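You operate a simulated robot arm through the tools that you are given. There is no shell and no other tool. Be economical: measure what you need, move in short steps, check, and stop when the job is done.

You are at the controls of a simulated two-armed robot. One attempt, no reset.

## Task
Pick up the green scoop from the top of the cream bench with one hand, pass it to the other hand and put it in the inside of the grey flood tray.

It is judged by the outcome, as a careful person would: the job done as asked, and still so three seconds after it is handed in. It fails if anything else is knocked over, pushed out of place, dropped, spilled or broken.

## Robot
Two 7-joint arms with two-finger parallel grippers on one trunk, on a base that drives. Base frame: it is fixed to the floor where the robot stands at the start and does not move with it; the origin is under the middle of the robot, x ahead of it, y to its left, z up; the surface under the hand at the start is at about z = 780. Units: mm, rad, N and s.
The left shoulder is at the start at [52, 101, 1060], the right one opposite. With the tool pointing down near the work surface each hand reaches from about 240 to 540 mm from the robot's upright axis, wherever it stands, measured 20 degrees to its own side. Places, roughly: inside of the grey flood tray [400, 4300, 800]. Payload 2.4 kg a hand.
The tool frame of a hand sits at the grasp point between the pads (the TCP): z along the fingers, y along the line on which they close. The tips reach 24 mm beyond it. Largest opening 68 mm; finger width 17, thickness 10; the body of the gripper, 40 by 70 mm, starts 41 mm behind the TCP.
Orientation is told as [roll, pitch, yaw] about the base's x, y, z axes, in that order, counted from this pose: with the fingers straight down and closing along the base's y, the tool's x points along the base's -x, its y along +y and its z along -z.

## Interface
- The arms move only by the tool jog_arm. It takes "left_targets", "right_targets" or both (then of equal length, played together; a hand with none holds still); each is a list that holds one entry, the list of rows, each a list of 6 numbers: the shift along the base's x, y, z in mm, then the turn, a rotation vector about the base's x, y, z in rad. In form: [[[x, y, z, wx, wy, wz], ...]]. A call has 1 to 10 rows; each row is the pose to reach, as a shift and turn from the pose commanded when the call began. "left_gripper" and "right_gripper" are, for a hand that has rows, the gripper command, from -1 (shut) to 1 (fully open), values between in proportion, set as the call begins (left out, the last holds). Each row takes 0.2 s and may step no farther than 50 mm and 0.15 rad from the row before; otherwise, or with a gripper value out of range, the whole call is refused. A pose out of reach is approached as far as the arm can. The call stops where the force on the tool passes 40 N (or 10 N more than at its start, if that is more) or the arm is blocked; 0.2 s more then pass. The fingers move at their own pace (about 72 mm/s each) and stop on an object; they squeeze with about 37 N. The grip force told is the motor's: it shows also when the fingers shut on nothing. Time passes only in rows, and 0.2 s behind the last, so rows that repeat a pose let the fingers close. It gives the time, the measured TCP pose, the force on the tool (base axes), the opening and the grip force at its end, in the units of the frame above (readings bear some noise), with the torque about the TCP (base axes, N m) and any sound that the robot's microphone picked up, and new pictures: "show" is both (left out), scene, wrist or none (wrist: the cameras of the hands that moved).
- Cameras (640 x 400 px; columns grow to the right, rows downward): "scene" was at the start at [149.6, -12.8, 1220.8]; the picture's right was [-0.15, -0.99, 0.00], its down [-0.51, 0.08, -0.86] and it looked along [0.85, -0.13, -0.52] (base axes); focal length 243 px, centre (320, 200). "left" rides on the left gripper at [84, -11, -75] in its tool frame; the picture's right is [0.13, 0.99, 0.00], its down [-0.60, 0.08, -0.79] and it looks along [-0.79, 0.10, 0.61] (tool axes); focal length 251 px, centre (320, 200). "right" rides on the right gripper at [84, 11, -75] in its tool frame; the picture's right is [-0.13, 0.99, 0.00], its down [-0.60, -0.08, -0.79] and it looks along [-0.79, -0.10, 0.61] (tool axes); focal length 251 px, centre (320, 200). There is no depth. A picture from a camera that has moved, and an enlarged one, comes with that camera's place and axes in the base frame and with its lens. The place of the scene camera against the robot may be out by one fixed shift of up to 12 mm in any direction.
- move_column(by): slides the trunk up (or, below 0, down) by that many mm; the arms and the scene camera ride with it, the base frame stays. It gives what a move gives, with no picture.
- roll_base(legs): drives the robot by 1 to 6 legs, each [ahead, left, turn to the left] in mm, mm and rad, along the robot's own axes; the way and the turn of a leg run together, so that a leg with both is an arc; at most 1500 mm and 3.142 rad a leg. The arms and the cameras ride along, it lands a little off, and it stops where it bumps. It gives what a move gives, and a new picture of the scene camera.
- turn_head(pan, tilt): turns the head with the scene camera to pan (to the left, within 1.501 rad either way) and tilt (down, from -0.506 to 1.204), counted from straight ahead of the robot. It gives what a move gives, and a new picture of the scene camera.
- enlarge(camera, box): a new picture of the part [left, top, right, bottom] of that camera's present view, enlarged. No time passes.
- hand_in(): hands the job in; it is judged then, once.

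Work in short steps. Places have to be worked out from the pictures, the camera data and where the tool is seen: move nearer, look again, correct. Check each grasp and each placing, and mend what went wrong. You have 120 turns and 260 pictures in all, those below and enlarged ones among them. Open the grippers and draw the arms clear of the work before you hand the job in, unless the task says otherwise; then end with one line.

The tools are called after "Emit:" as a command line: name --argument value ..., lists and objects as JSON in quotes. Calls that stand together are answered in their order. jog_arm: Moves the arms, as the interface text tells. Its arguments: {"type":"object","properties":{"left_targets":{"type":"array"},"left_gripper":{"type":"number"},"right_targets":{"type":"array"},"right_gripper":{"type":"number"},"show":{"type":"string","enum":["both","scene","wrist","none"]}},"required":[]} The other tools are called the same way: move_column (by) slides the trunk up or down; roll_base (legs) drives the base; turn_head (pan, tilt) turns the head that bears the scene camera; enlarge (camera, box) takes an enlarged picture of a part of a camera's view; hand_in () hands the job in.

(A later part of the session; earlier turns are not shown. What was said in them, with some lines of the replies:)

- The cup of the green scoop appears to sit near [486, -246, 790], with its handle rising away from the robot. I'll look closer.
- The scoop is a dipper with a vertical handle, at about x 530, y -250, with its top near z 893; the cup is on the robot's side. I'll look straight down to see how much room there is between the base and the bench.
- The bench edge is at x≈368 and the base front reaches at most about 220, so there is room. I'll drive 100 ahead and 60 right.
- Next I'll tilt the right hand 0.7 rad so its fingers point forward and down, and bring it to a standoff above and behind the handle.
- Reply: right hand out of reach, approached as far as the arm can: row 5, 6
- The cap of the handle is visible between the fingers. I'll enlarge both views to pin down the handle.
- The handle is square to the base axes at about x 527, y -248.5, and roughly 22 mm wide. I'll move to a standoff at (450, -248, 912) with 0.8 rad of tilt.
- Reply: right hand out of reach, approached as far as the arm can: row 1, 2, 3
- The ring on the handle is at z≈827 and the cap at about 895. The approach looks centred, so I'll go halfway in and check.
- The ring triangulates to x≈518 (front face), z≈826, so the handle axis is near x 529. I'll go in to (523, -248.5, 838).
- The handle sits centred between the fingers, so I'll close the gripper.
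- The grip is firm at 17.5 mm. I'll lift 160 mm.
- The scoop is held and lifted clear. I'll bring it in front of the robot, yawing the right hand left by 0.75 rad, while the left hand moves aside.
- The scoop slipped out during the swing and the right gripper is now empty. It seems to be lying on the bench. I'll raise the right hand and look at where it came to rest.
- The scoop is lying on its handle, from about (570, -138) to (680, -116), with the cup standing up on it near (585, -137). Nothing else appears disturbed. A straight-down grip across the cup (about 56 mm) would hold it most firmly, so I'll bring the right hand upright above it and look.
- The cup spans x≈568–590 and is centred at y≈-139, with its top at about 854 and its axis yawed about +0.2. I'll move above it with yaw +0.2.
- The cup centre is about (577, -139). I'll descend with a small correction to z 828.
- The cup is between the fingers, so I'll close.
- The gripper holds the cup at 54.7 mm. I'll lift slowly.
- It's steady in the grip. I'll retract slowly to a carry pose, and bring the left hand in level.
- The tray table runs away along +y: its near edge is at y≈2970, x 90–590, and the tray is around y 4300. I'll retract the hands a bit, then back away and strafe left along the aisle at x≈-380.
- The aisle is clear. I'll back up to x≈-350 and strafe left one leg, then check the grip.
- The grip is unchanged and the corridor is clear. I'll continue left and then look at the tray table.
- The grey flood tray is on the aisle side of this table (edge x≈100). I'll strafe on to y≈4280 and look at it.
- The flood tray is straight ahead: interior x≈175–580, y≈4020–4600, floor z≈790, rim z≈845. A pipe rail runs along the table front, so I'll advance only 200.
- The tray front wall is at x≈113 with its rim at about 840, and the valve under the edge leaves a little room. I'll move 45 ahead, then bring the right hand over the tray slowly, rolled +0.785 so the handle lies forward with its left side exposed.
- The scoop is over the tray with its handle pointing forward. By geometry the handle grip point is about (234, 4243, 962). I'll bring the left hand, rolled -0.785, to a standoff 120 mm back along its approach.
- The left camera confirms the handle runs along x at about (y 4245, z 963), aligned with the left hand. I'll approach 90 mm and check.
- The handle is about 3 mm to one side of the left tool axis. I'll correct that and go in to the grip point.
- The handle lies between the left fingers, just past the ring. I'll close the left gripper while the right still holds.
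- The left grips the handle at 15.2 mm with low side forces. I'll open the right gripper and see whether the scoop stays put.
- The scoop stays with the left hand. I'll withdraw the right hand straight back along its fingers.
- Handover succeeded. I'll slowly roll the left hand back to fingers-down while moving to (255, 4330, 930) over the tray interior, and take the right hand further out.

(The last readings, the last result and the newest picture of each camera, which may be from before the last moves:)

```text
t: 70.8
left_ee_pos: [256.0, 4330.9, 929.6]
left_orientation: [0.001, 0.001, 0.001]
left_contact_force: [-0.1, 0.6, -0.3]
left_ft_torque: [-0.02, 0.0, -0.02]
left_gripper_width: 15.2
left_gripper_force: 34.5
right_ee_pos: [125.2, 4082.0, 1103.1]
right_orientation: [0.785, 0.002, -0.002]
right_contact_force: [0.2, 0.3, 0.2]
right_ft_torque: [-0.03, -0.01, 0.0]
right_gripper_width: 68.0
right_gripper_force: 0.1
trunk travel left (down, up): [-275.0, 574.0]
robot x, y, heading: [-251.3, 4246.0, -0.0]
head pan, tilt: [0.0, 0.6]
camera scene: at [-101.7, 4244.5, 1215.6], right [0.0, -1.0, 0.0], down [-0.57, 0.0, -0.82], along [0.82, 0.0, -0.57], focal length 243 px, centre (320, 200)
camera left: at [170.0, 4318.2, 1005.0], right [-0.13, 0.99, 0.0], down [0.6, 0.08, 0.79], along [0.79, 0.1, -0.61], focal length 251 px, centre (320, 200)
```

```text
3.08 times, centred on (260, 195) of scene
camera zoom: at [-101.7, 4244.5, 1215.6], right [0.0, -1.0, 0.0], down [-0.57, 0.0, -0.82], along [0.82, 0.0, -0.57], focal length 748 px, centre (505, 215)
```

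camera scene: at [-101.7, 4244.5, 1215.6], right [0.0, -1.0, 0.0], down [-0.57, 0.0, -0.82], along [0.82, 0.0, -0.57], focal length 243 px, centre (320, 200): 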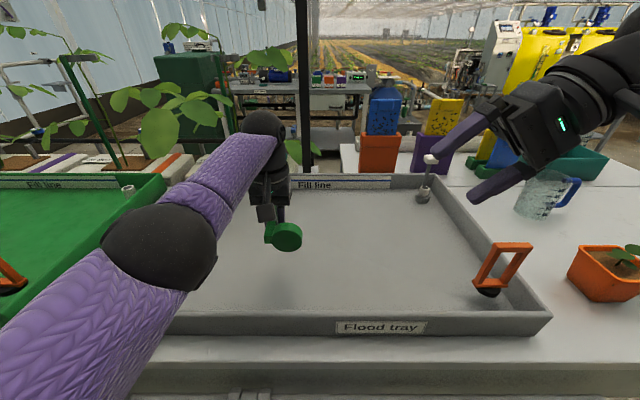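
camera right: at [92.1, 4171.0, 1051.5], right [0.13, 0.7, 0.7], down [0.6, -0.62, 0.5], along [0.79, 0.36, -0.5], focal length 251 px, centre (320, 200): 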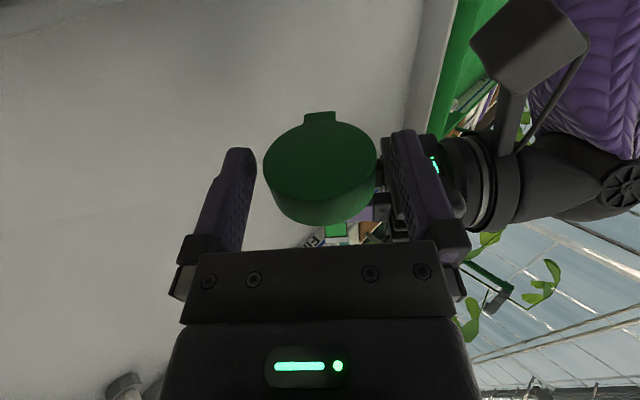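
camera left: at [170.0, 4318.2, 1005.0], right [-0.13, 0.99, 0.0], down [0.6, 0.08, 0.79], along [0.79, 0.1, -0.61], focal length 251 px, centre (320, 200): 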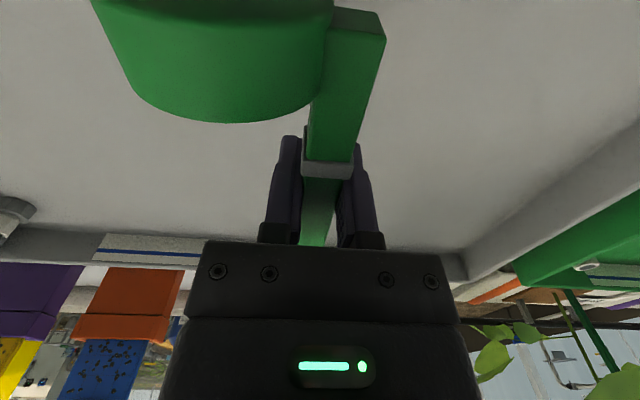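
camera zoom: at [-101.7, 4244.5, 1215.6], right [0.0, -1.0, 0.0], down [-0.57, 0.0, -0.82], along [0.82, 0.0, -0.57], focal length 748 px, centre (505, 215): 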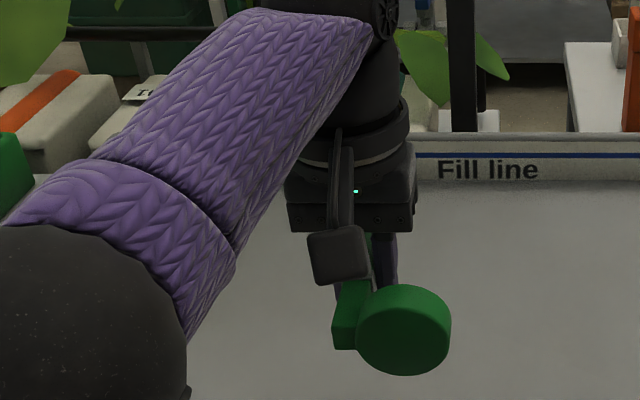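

The cup sits to the right of the handle, as expected. I'll lower slowly to z≈835.

Emit:
jog_arm --left_targets '[[[0, 0, -5, 0, 0, 0], [0, 0, -15, 0, 0, 0], [0, 0, -28, 0, 0, 0], [0, 0, -42, 0, 0, 0], [0, 0, -56, 0, 0, 0], [0, 0, -70, 0, 0, 0], [0, 0, -82, 0, 0, 0], [0, 0, -90, 0, 0, 0], [0, 0, -94, 0, 0, 0], [0, 0, -95, 0, 0, 0]]]'

Emit:
enlarge --camera "scene" --box '[180, 150, 340, 280]'

```text
t: 73.0
left_ee_pos: [254.4, 4330.1, 835.5]
left_orientation: [0.001, 0.0, 0.0]
left_contact_force: [-1.1, -0.1, 0.6]
left_ft_torque: [0.01, -0.02, -0.03]
left_gripper_width: 15.5
left_gripper_force: 34.5
right_ee_pos: [125.7, 4081.9, 1104.0]
right_orientation: [0.786, 0.002, 0.0]
right_contact_force: [-0.2, -0.4, 0.1]
right_ft_torque: [0.04, 0.01, 0.02]
right_gripper_width: 67.9
right_gripper_force: 0.1
trunk travel left (down, up): [-275.0, 574.0]
robot x, y, heading: [-251.1, 4241.8, 0.001]
head pan, tilt: [0.0, 0.6]
camera scene: at [-101.6, 4244.6, 1215.6], right [0.0, -1.0, 0.0], down [-0.57, 0.0, -0.82], along [0.82, 0.0, -0.57], focal length 243 px, centre (320, 200)
camera left: at [169.2, 4318.1, 910.3], right [-0.13, 0.99, 0.0], down [0.6, 0.08, 0.79], along [0.79, 0.1, -0.61], focal length 251 px, centre (320, 200)
```

scene: 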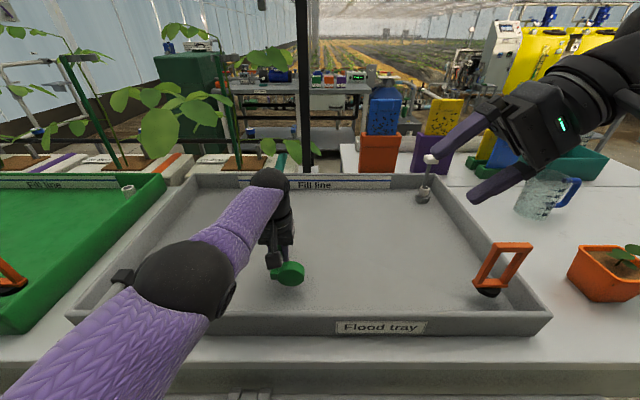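
left: 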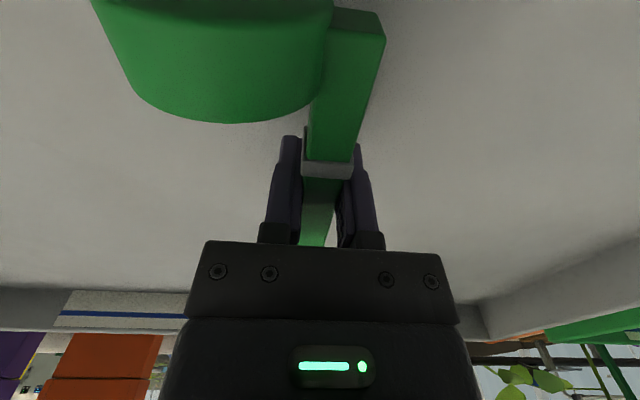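

```text
3.08 times, centred on (260, 215) of scene
camera zoom: at [-101.6, 4244.6, 1215.6], right [0.0, -1.0, 0.0], down [-0.57, 0.0, -0.82], along [0.82, 0.0, -0.57], focal length 748 px, centre (505, 154)
```

zoom: 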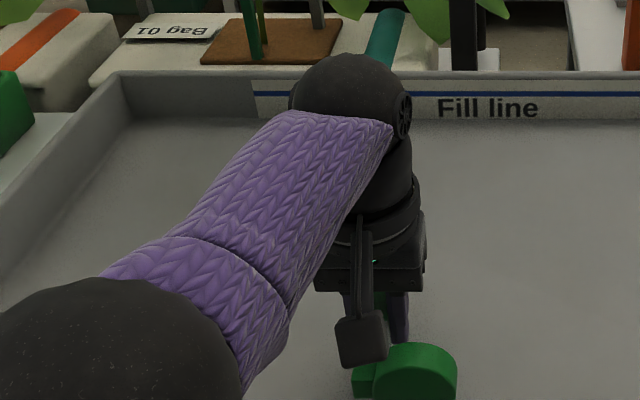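

It isn't touching yet. I'll lower in small steps toward 817 and watch the force.

Emit:
jog_arm --left_targets '[[[0, 0, -4, 0, 0, 0], [0, 0, -8, 0, 0, 0], [0, 0, -12, 0, 0, 0], [0, 0, -12, 0, 0, 0]]]' --show "wrist"

Emit:
enlarge --camera "scene" --box '[230, 220, 340, 300]'

```text
t: 74.0
left_ee_pos: [252.5, 4332.2, 823.2]
left_orientation: [0.001, 0.002, 0.0]
left_contact_force: [-0.2, 0.2, -0.1]
left_ft_torque: [0.03, -0.05, 0.0]
left_gripper_width: 15.2
left_gripper_force: 34.2
right_ee_pos: [125.7, 4081.6, 1104.5]
right_orientation: [0.785, 0.001, 0.0]
right_contact_force: [-0.1, 0.9, 0.5]
right_ft_torque: [0.03, -0.01, -0.04]
right_gripper_width: 67.9
right_gripper_force: 0.1
trunk travel left (down, up): [-275.0, 574.0]
robot x, y, heading: [-250.6, 4240.9, 0.004]
head pan, tilt: [0.0, 0.6]
camera left: at [167.6, 4318.7, 898.2], right [-0.13, 0.99, 0.0], down [0.6, 0.08, 0.79], along [0.79, 0.1, -0.61], focal length 251 px, centre (320, 200)
```

left: 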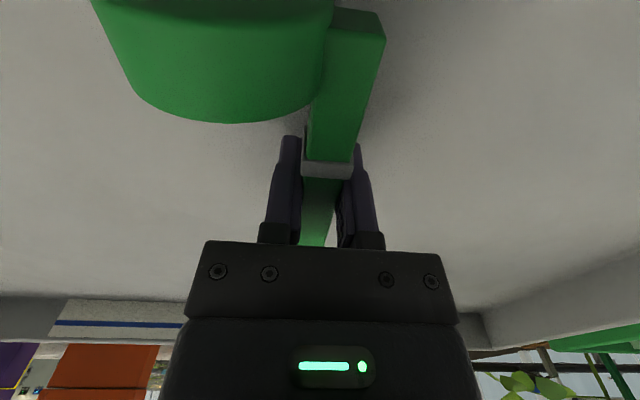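

```text
5.00 times, centred on (285, 260) of scene
camera zoom: at [-101.7, 4244.5, 1215.6], right [0.0, -1.0, 0.0], down [-0.57, 0.0, -0.82], along [0.82, 0.0, -0.57], focal length 1215 px, centre (495, -100)
```

zoom: 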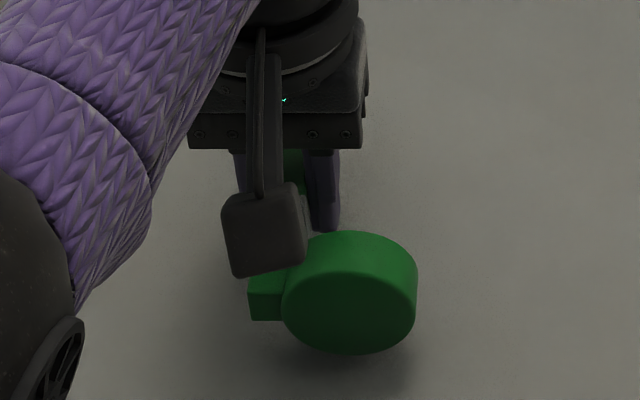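

The shadow is closing under the cup. I'll lower a few mm more and watch for contact.

Emit:
jog_arm --left_targets '[[[0, 0, -2, 0, 0, 0], [0, 0, -4, 0, 0, 0], [0, 0, -6, 0, 0, 0], [0, 0, -6, 0, 0, 0]]]' --show "none"

Emit:
enlarge --camera "scene" --box '[230, 220, 340, 300]'

```text
t: 75.0
left_ee_pos: [250.9, 4330.8, 817.8]
left_orientation: [0.002, 0.003, 0.0]
left_contact_force: [0.2, 0.4, -0.2]
left_ft_torque: [0.03, 0.02, 0.02]
left_gripper_width: 15.2
left_gripper_force: 33.9
left hand out of reach, approached as far as the arm can: row 3, 4
right_ee_pos: [124.9, 4081.6, 1105.0]
right_orientation: [0.787, 0.003, 0.001]
right_contact_force: [-0.4, 0.1, 0.6]
right_ft_torque: [-0.04, -0.01, -0.04]
right_gripper_width: 68.0
right_gripper_force: 0.2
trunk travel left (down, up): [-275.0, 574.0]
robot x, y, heading: [-250.8, 4245.7, -0.0]
head pan, tilt: [0.0, 0.6]
```

```text
5.00 times, centred on (285, 260) of scene
camera zoom: at [-101.7, 4244.6, 1215.6], right [0.0, -1.0, 0.0], down [-0.57, 0.0, -0.82], along [0.82, 0.0, -0.57], focal length 1215 px, centre (495, -100)
```

zoom: 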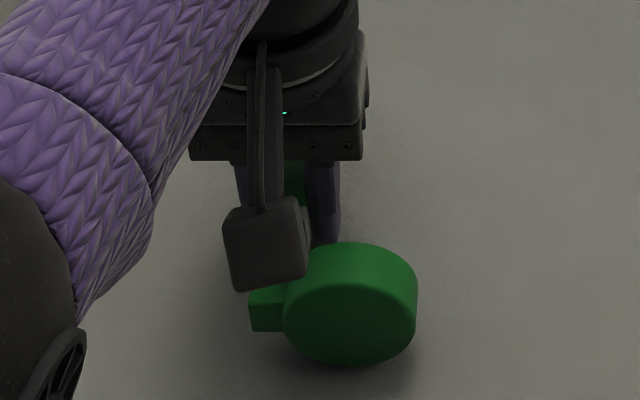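

The arm is at the edge of its reach with no contact yet. I'll lower with the trunk instead, 4 mm.

Emit:
move_column --by -4

Emit:
enlarge --camera "scene" --box '[230, 220, 340, 300]'

```text
t: 75.5
left_ee_pos: [251.1, 4332.5, 815.5]
left_orientation: [-0.001, -0.002, 0.0]
left_contact_force: [3.9, 3.3, 13.5]
left_ft_torque: [-0.34, 0.68, -0.02]
left_gripper_width: 15.2
left_gripper_force: 34.8
right_ee_pos: [124.4, 4081.3, 1100.5]
right_orientation: [0.786, -0.002, 0.0]
right_contact_force: [0.8, -0.1, -0.3]
right_ft_torque: [0.0, 0.0, -0.03]
right_gripper_width: 68.1
right_gripper_force: 0.0
trunk travel left (down, up): [-271.0, 578.0]
robot x, y, heading: [-247.4, 4243.1, -0.003]
head pan, tilt: [0.0, 0.6]
```

```text
5.00 times, centred on (285, 260) of scene
camera zoom: at [-101.3, 4244.7, 1211.8], right [0.0, -1.0, 0.0], down [-0.56, 0.0, -0.83], along [0.83, 0.0, -0.56], focal length 1215 px, centre (495, -100)
```

zoom: 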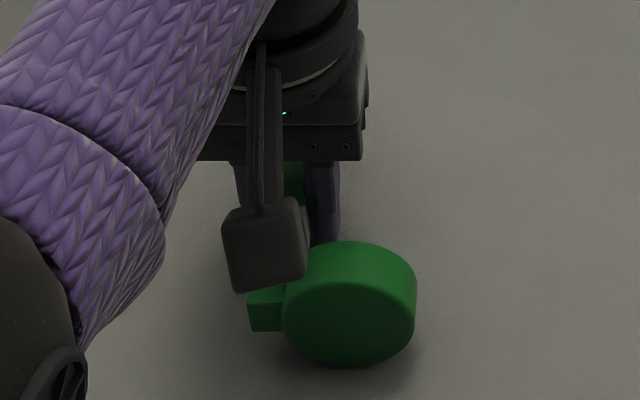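

The cup has touched the tray floor (13.5 N up, with the moment arm at the cup). I'll ease up 2 mm, then open the left gripper part way.

Emit:
move_column --by 2

Emit:
jog_arm --left_targets '[[[0, 0, 0, 0, 0, 0], [0, 0, 0, 0, 0, 0], [0, 0, 0, 0, 0, 0], [0, 0, 0, 0, 0, 0]]]' --left_gripper 0.1

Emit:
enlarge --camera "scene" --box '[230, 220, 340, 300]'

```text
t: 76.0
left_ee_pos: [251.8, 4332.0, 815.7]
left_orientation: [0.001, 0.004, 0.0]
left_contact_force: [0.2, -0.3, -0.3]
left_ft_torque: [0.02, -0.04, -0.01]
left_gripper_width: 15.1
left_gripper_force: 34.6
right_ee_pos: [124.8, 4082.5, 1102.3]
right_orientation: [0.788, 0.002, -0.001]
right_contact_force: [-0.1, -1.1, 1.1]
right_ft_torque: [-0.01, -0.01, 0.05]
right_gripper_width: 68.1
right_gripper_force: 0.2
trunk travel left (down, up): [-273.0, 576.0]
robot x, y, heading: [-248.1, 4245.7, -0.001]
head pan, tilt: [0.0, 0.6]
```

```text
t: 77.0
left_ee_pos: [250.7, 4331.4, 815.2]
left_orientation: [0.0, 0.003, -0.001]
left_contact_force: [0.0, 0.2, 0.2]
left_ft_torque: [0.02, -0.05, -0.01]
left_gripper_width: 37.0
left_gripper_force: 0.1
right_ee_pos: [124.5, 4080.4, 1101.7]
right_orientation: [0.785, 0.001, 0.0]
right_contact_force: [-0.3, 0.0, 0.4]
right_ft_torque: [0.0, -0.02, -0.01]
right_gripper_width: 67.9
right_gripper_force: 0.1
trunk travel left (down, up): [-273.0, 576.0]
robot x, y, heading: [-250.6, 4243.5, 0.001]
head pan, tilt: [0.0, 0.6]
camera scene: at [-101.3, 4244.5, 1213.5], right [0.0, -1.0, 0.0], down [-0.57, 0.0, -0.82], along [0.82, 0.0, -0.57], focal length 243 px, centre (320, 200)
camera left: at [166.4, 4318.9, 890.4], right [-0.13, 0.99, 0.0], down [0.6, 0.08, 0.79], along [0.79, 0.1, -0.61], focal length 251 px, centre (320, 200)
```

scene: 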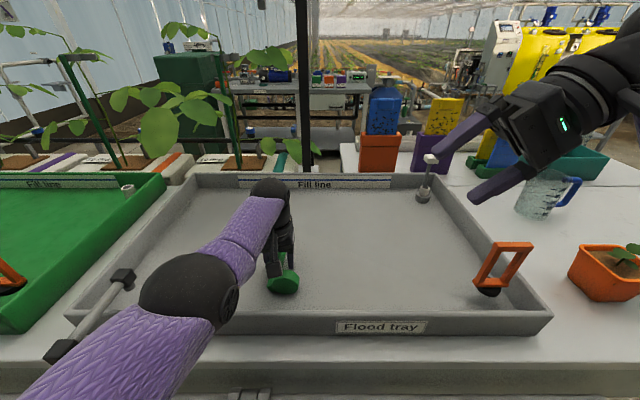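
left: 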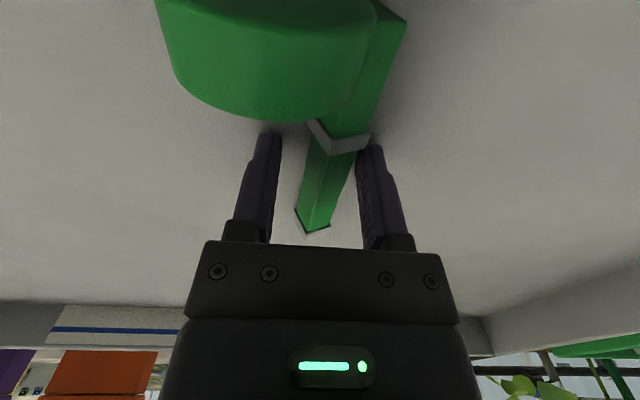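

```text
5.00 times, centred on (285, 260) of scene
camera zoom: at [-101.3, 4244.5, 1213.5], right [0.0, -1.0, 0.0], down [-0.57, 0.0, -0.82], along [0.82, 0.0, -0.57], focal length 1215 px, centre (495, -100)
```

zoom: 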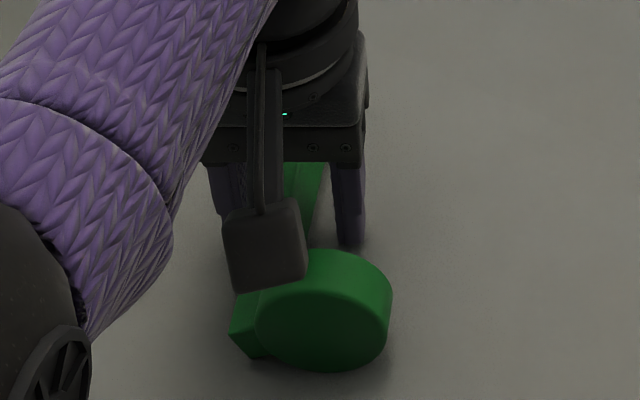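

The scoop settled gently on the tray floor. I'll open a bit more and lift the left hand straight up.

Emit:
jog_arm --left_targets '[[[0, 0, 0, 0, 0, 0], [0, 0, 3, 0, 0, 0], [0, 0, 15, 0, 0, 0], [0, 0, 35, 0, 0, 0], [0, 0, 65, 0, 0, 0], [0, 0, 105, 0, 0, 0], [-10, 10, 150, 0, 0, 0], [-40, 30, 190, 0, 0, 0], [-70, 50, 230, 0, 0, 0], [-90, 60, 260, 0, 0, 0]]]' --left_gripper 0.7

Emit:
enlarge --camera "scene" --box '[200, 180, 360, 300]'

```text
refused: row 8 steps farther than a row can; nothing moved
```

```text
3.33 times, centred on (280, 240) of scene
camera zoom: at [-101.3, 4244.5, 1213.5], right [0.0, -1.0, 0.0], down [-0.57, 0.0, -0.82], along [0.82, 0.0, -0.57], focal length 810 px, centre (453, 67)
```

zoom: 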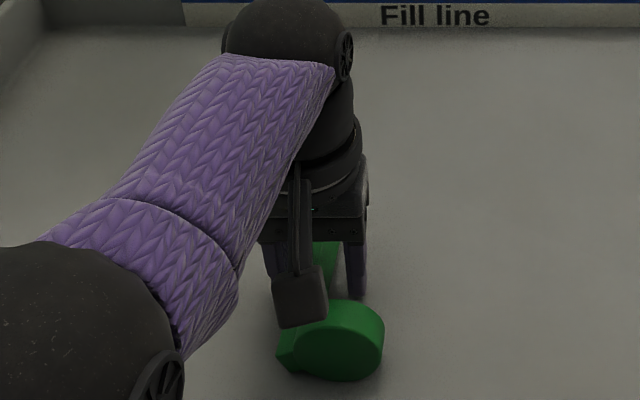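

That call was refused because one row stepped too far, so I'll repeat it with shorter steps.

Emit:
jog_arm --left_targets '[[[0, 0, 0, 0, 0, 0], [0, 0, 3, 0, 0, 0], [0, 0, 15, 0, 0, 0], [0, 0, 35, 0, 0, 0], [0, 0, 65, 0, 0, 0], [0, 0, 100, 0, 0, 0], [-5, 5, 140, 0, 0, 0], [-20, 15, 175, 0, 0, 0], [-40, 25, 210, 0, 0, 0], [-60, 35, 240, 0, 0, 0]]]' --left_gripper 0.7

Emit:
enlarge --camera "scene" --box '[200, 180, 360, 300]'

```text
t: 79.2
left_ee_pos: [191.7, 4367.6, 1054.1]
left_orientation: [0.0, 0.003, 0.003]
left_contact_force: [0.4, -0.4, -0.2]
left_ft_torque: [0.0, -0.04, -0.02]
left_gripper_width: 57.8
left_gripper_force: 0.0
right_ee_pos: [124.9, 4081.8, 1102.5]
right_orientation: [0.785, 0.0, -0.001]
right_contact_force: [-1.5, -0.1, -0.1]
right_ft_torque: [0.03, 0.02, -0.03]
right_gripper_width: 67.9
right_gripper_force: 0.0
trunk travel left (down, up): [-273.0, 576.0]
robot x, y, heading: [-251.8, 4244.2, 0.002]
head pan, tilt: [0.0, 0.6]
camera scene: at [-101.4, 4244.5, 1213.6], right [0.0, -1.0, 0.0], down [-0.57, 0.0, -0.82], along [0.82, 0.0, -0.57], focal length 243 px, centre (320, 200)
camera left: at [106.2, 4354.2, 1130.2], right [-0.13, 0.99, 0.0], down [0.61, 0.08, 0.79], along [0.79, 0.1, -0.61], focal length 251 px, centre (320, 200)
```

scene: 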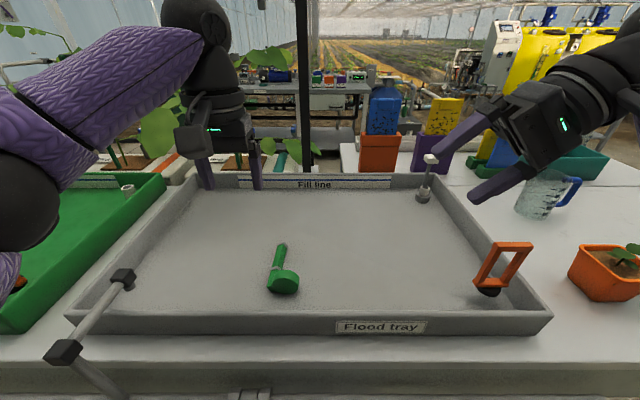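
left: 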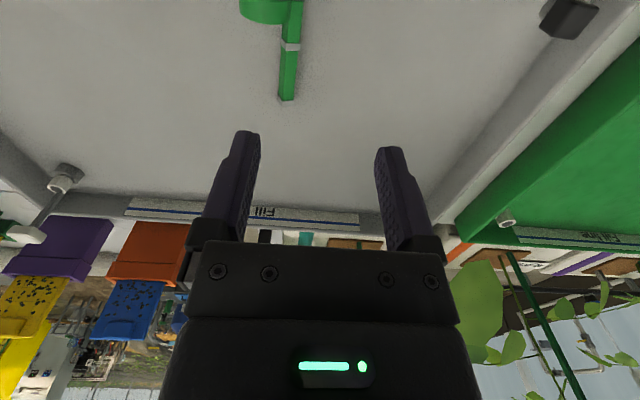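

```text
3.33 times, centred on (280, 240) of scene
camera zoom: at [-101.4, 4244.5, 1213.6], right [0.0, -1.0, 0.0], down [-0.57, 0.0, -0.82], along [0.82, 0.0, -0.57], focal length 810 px, centre (453, 67)
```

zoom: 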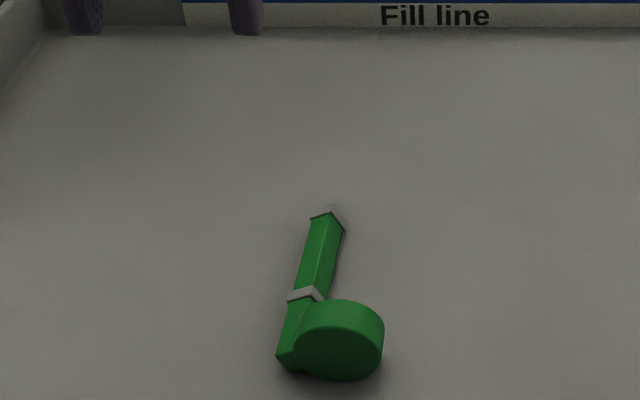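

The scoop lies at rest inside the grey flood tray and both hands are empty and open. I'll back the robot away so the arms are clear of the work.

Emit:
roll_base --legs '[[-200, 0, 0]]'

```text
t: 80.8
left_ee_pos: [-9.6, 4366.0, 1054.7]
left_orientation: [0.002, 0.003, -0.005]
left_contact_force: [-0.1, 0.2, -1.0]
left_ft_torque: [-0.02, 0.01, 0.01]
left_gripper_width: 57.6
left_gripper_force: 0.2
right_ee_pos: [-76.8, 4082.3, 1102.1]
right_orientation: [0.786, 0.0, 0.0]
right_contact_force: [0.2, 0.0, 0.7]
right_ft_torque: [0.01, -0.01, -0.04]
right_gripper_width: 68.1
right_gripper_force: 0.1
trunk travel left (down, up): [-273.0, 576.0]
robot x, y, heading: [-450.1, 4242.0, -0.001]
head pan, tilt: [0.0, 0.6]
camera scene: at [-302.7, 4244.7, 1213.6], right [0.0, -1.0, 0.0], down [-0.57, 0.0, -0.82], along [0.82, 0.0, -0.57], focal length 243 px, centre (320, 200)
```

scene: 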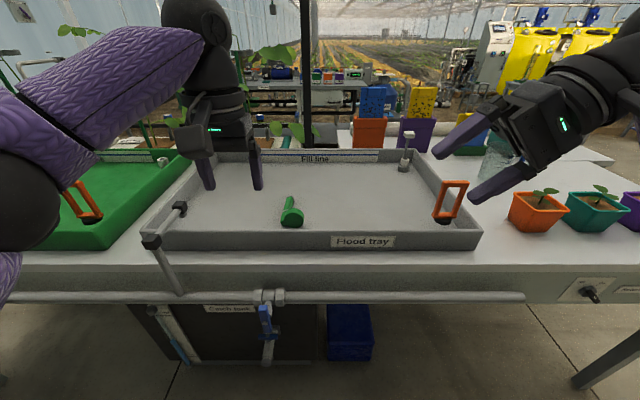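

The scoop is in the tray, nothing else appears disturbed, and the arms are clear, so I'm handing in.

Emit:
hand_in

```text
The job is handed in.
```

The green scoop is in the grey flood tray, passed from the right hand to the left over the tray; it slipped from the right gripper once and fell back onto the cream bench, where I picked it up again, and nothing else was seen to move.
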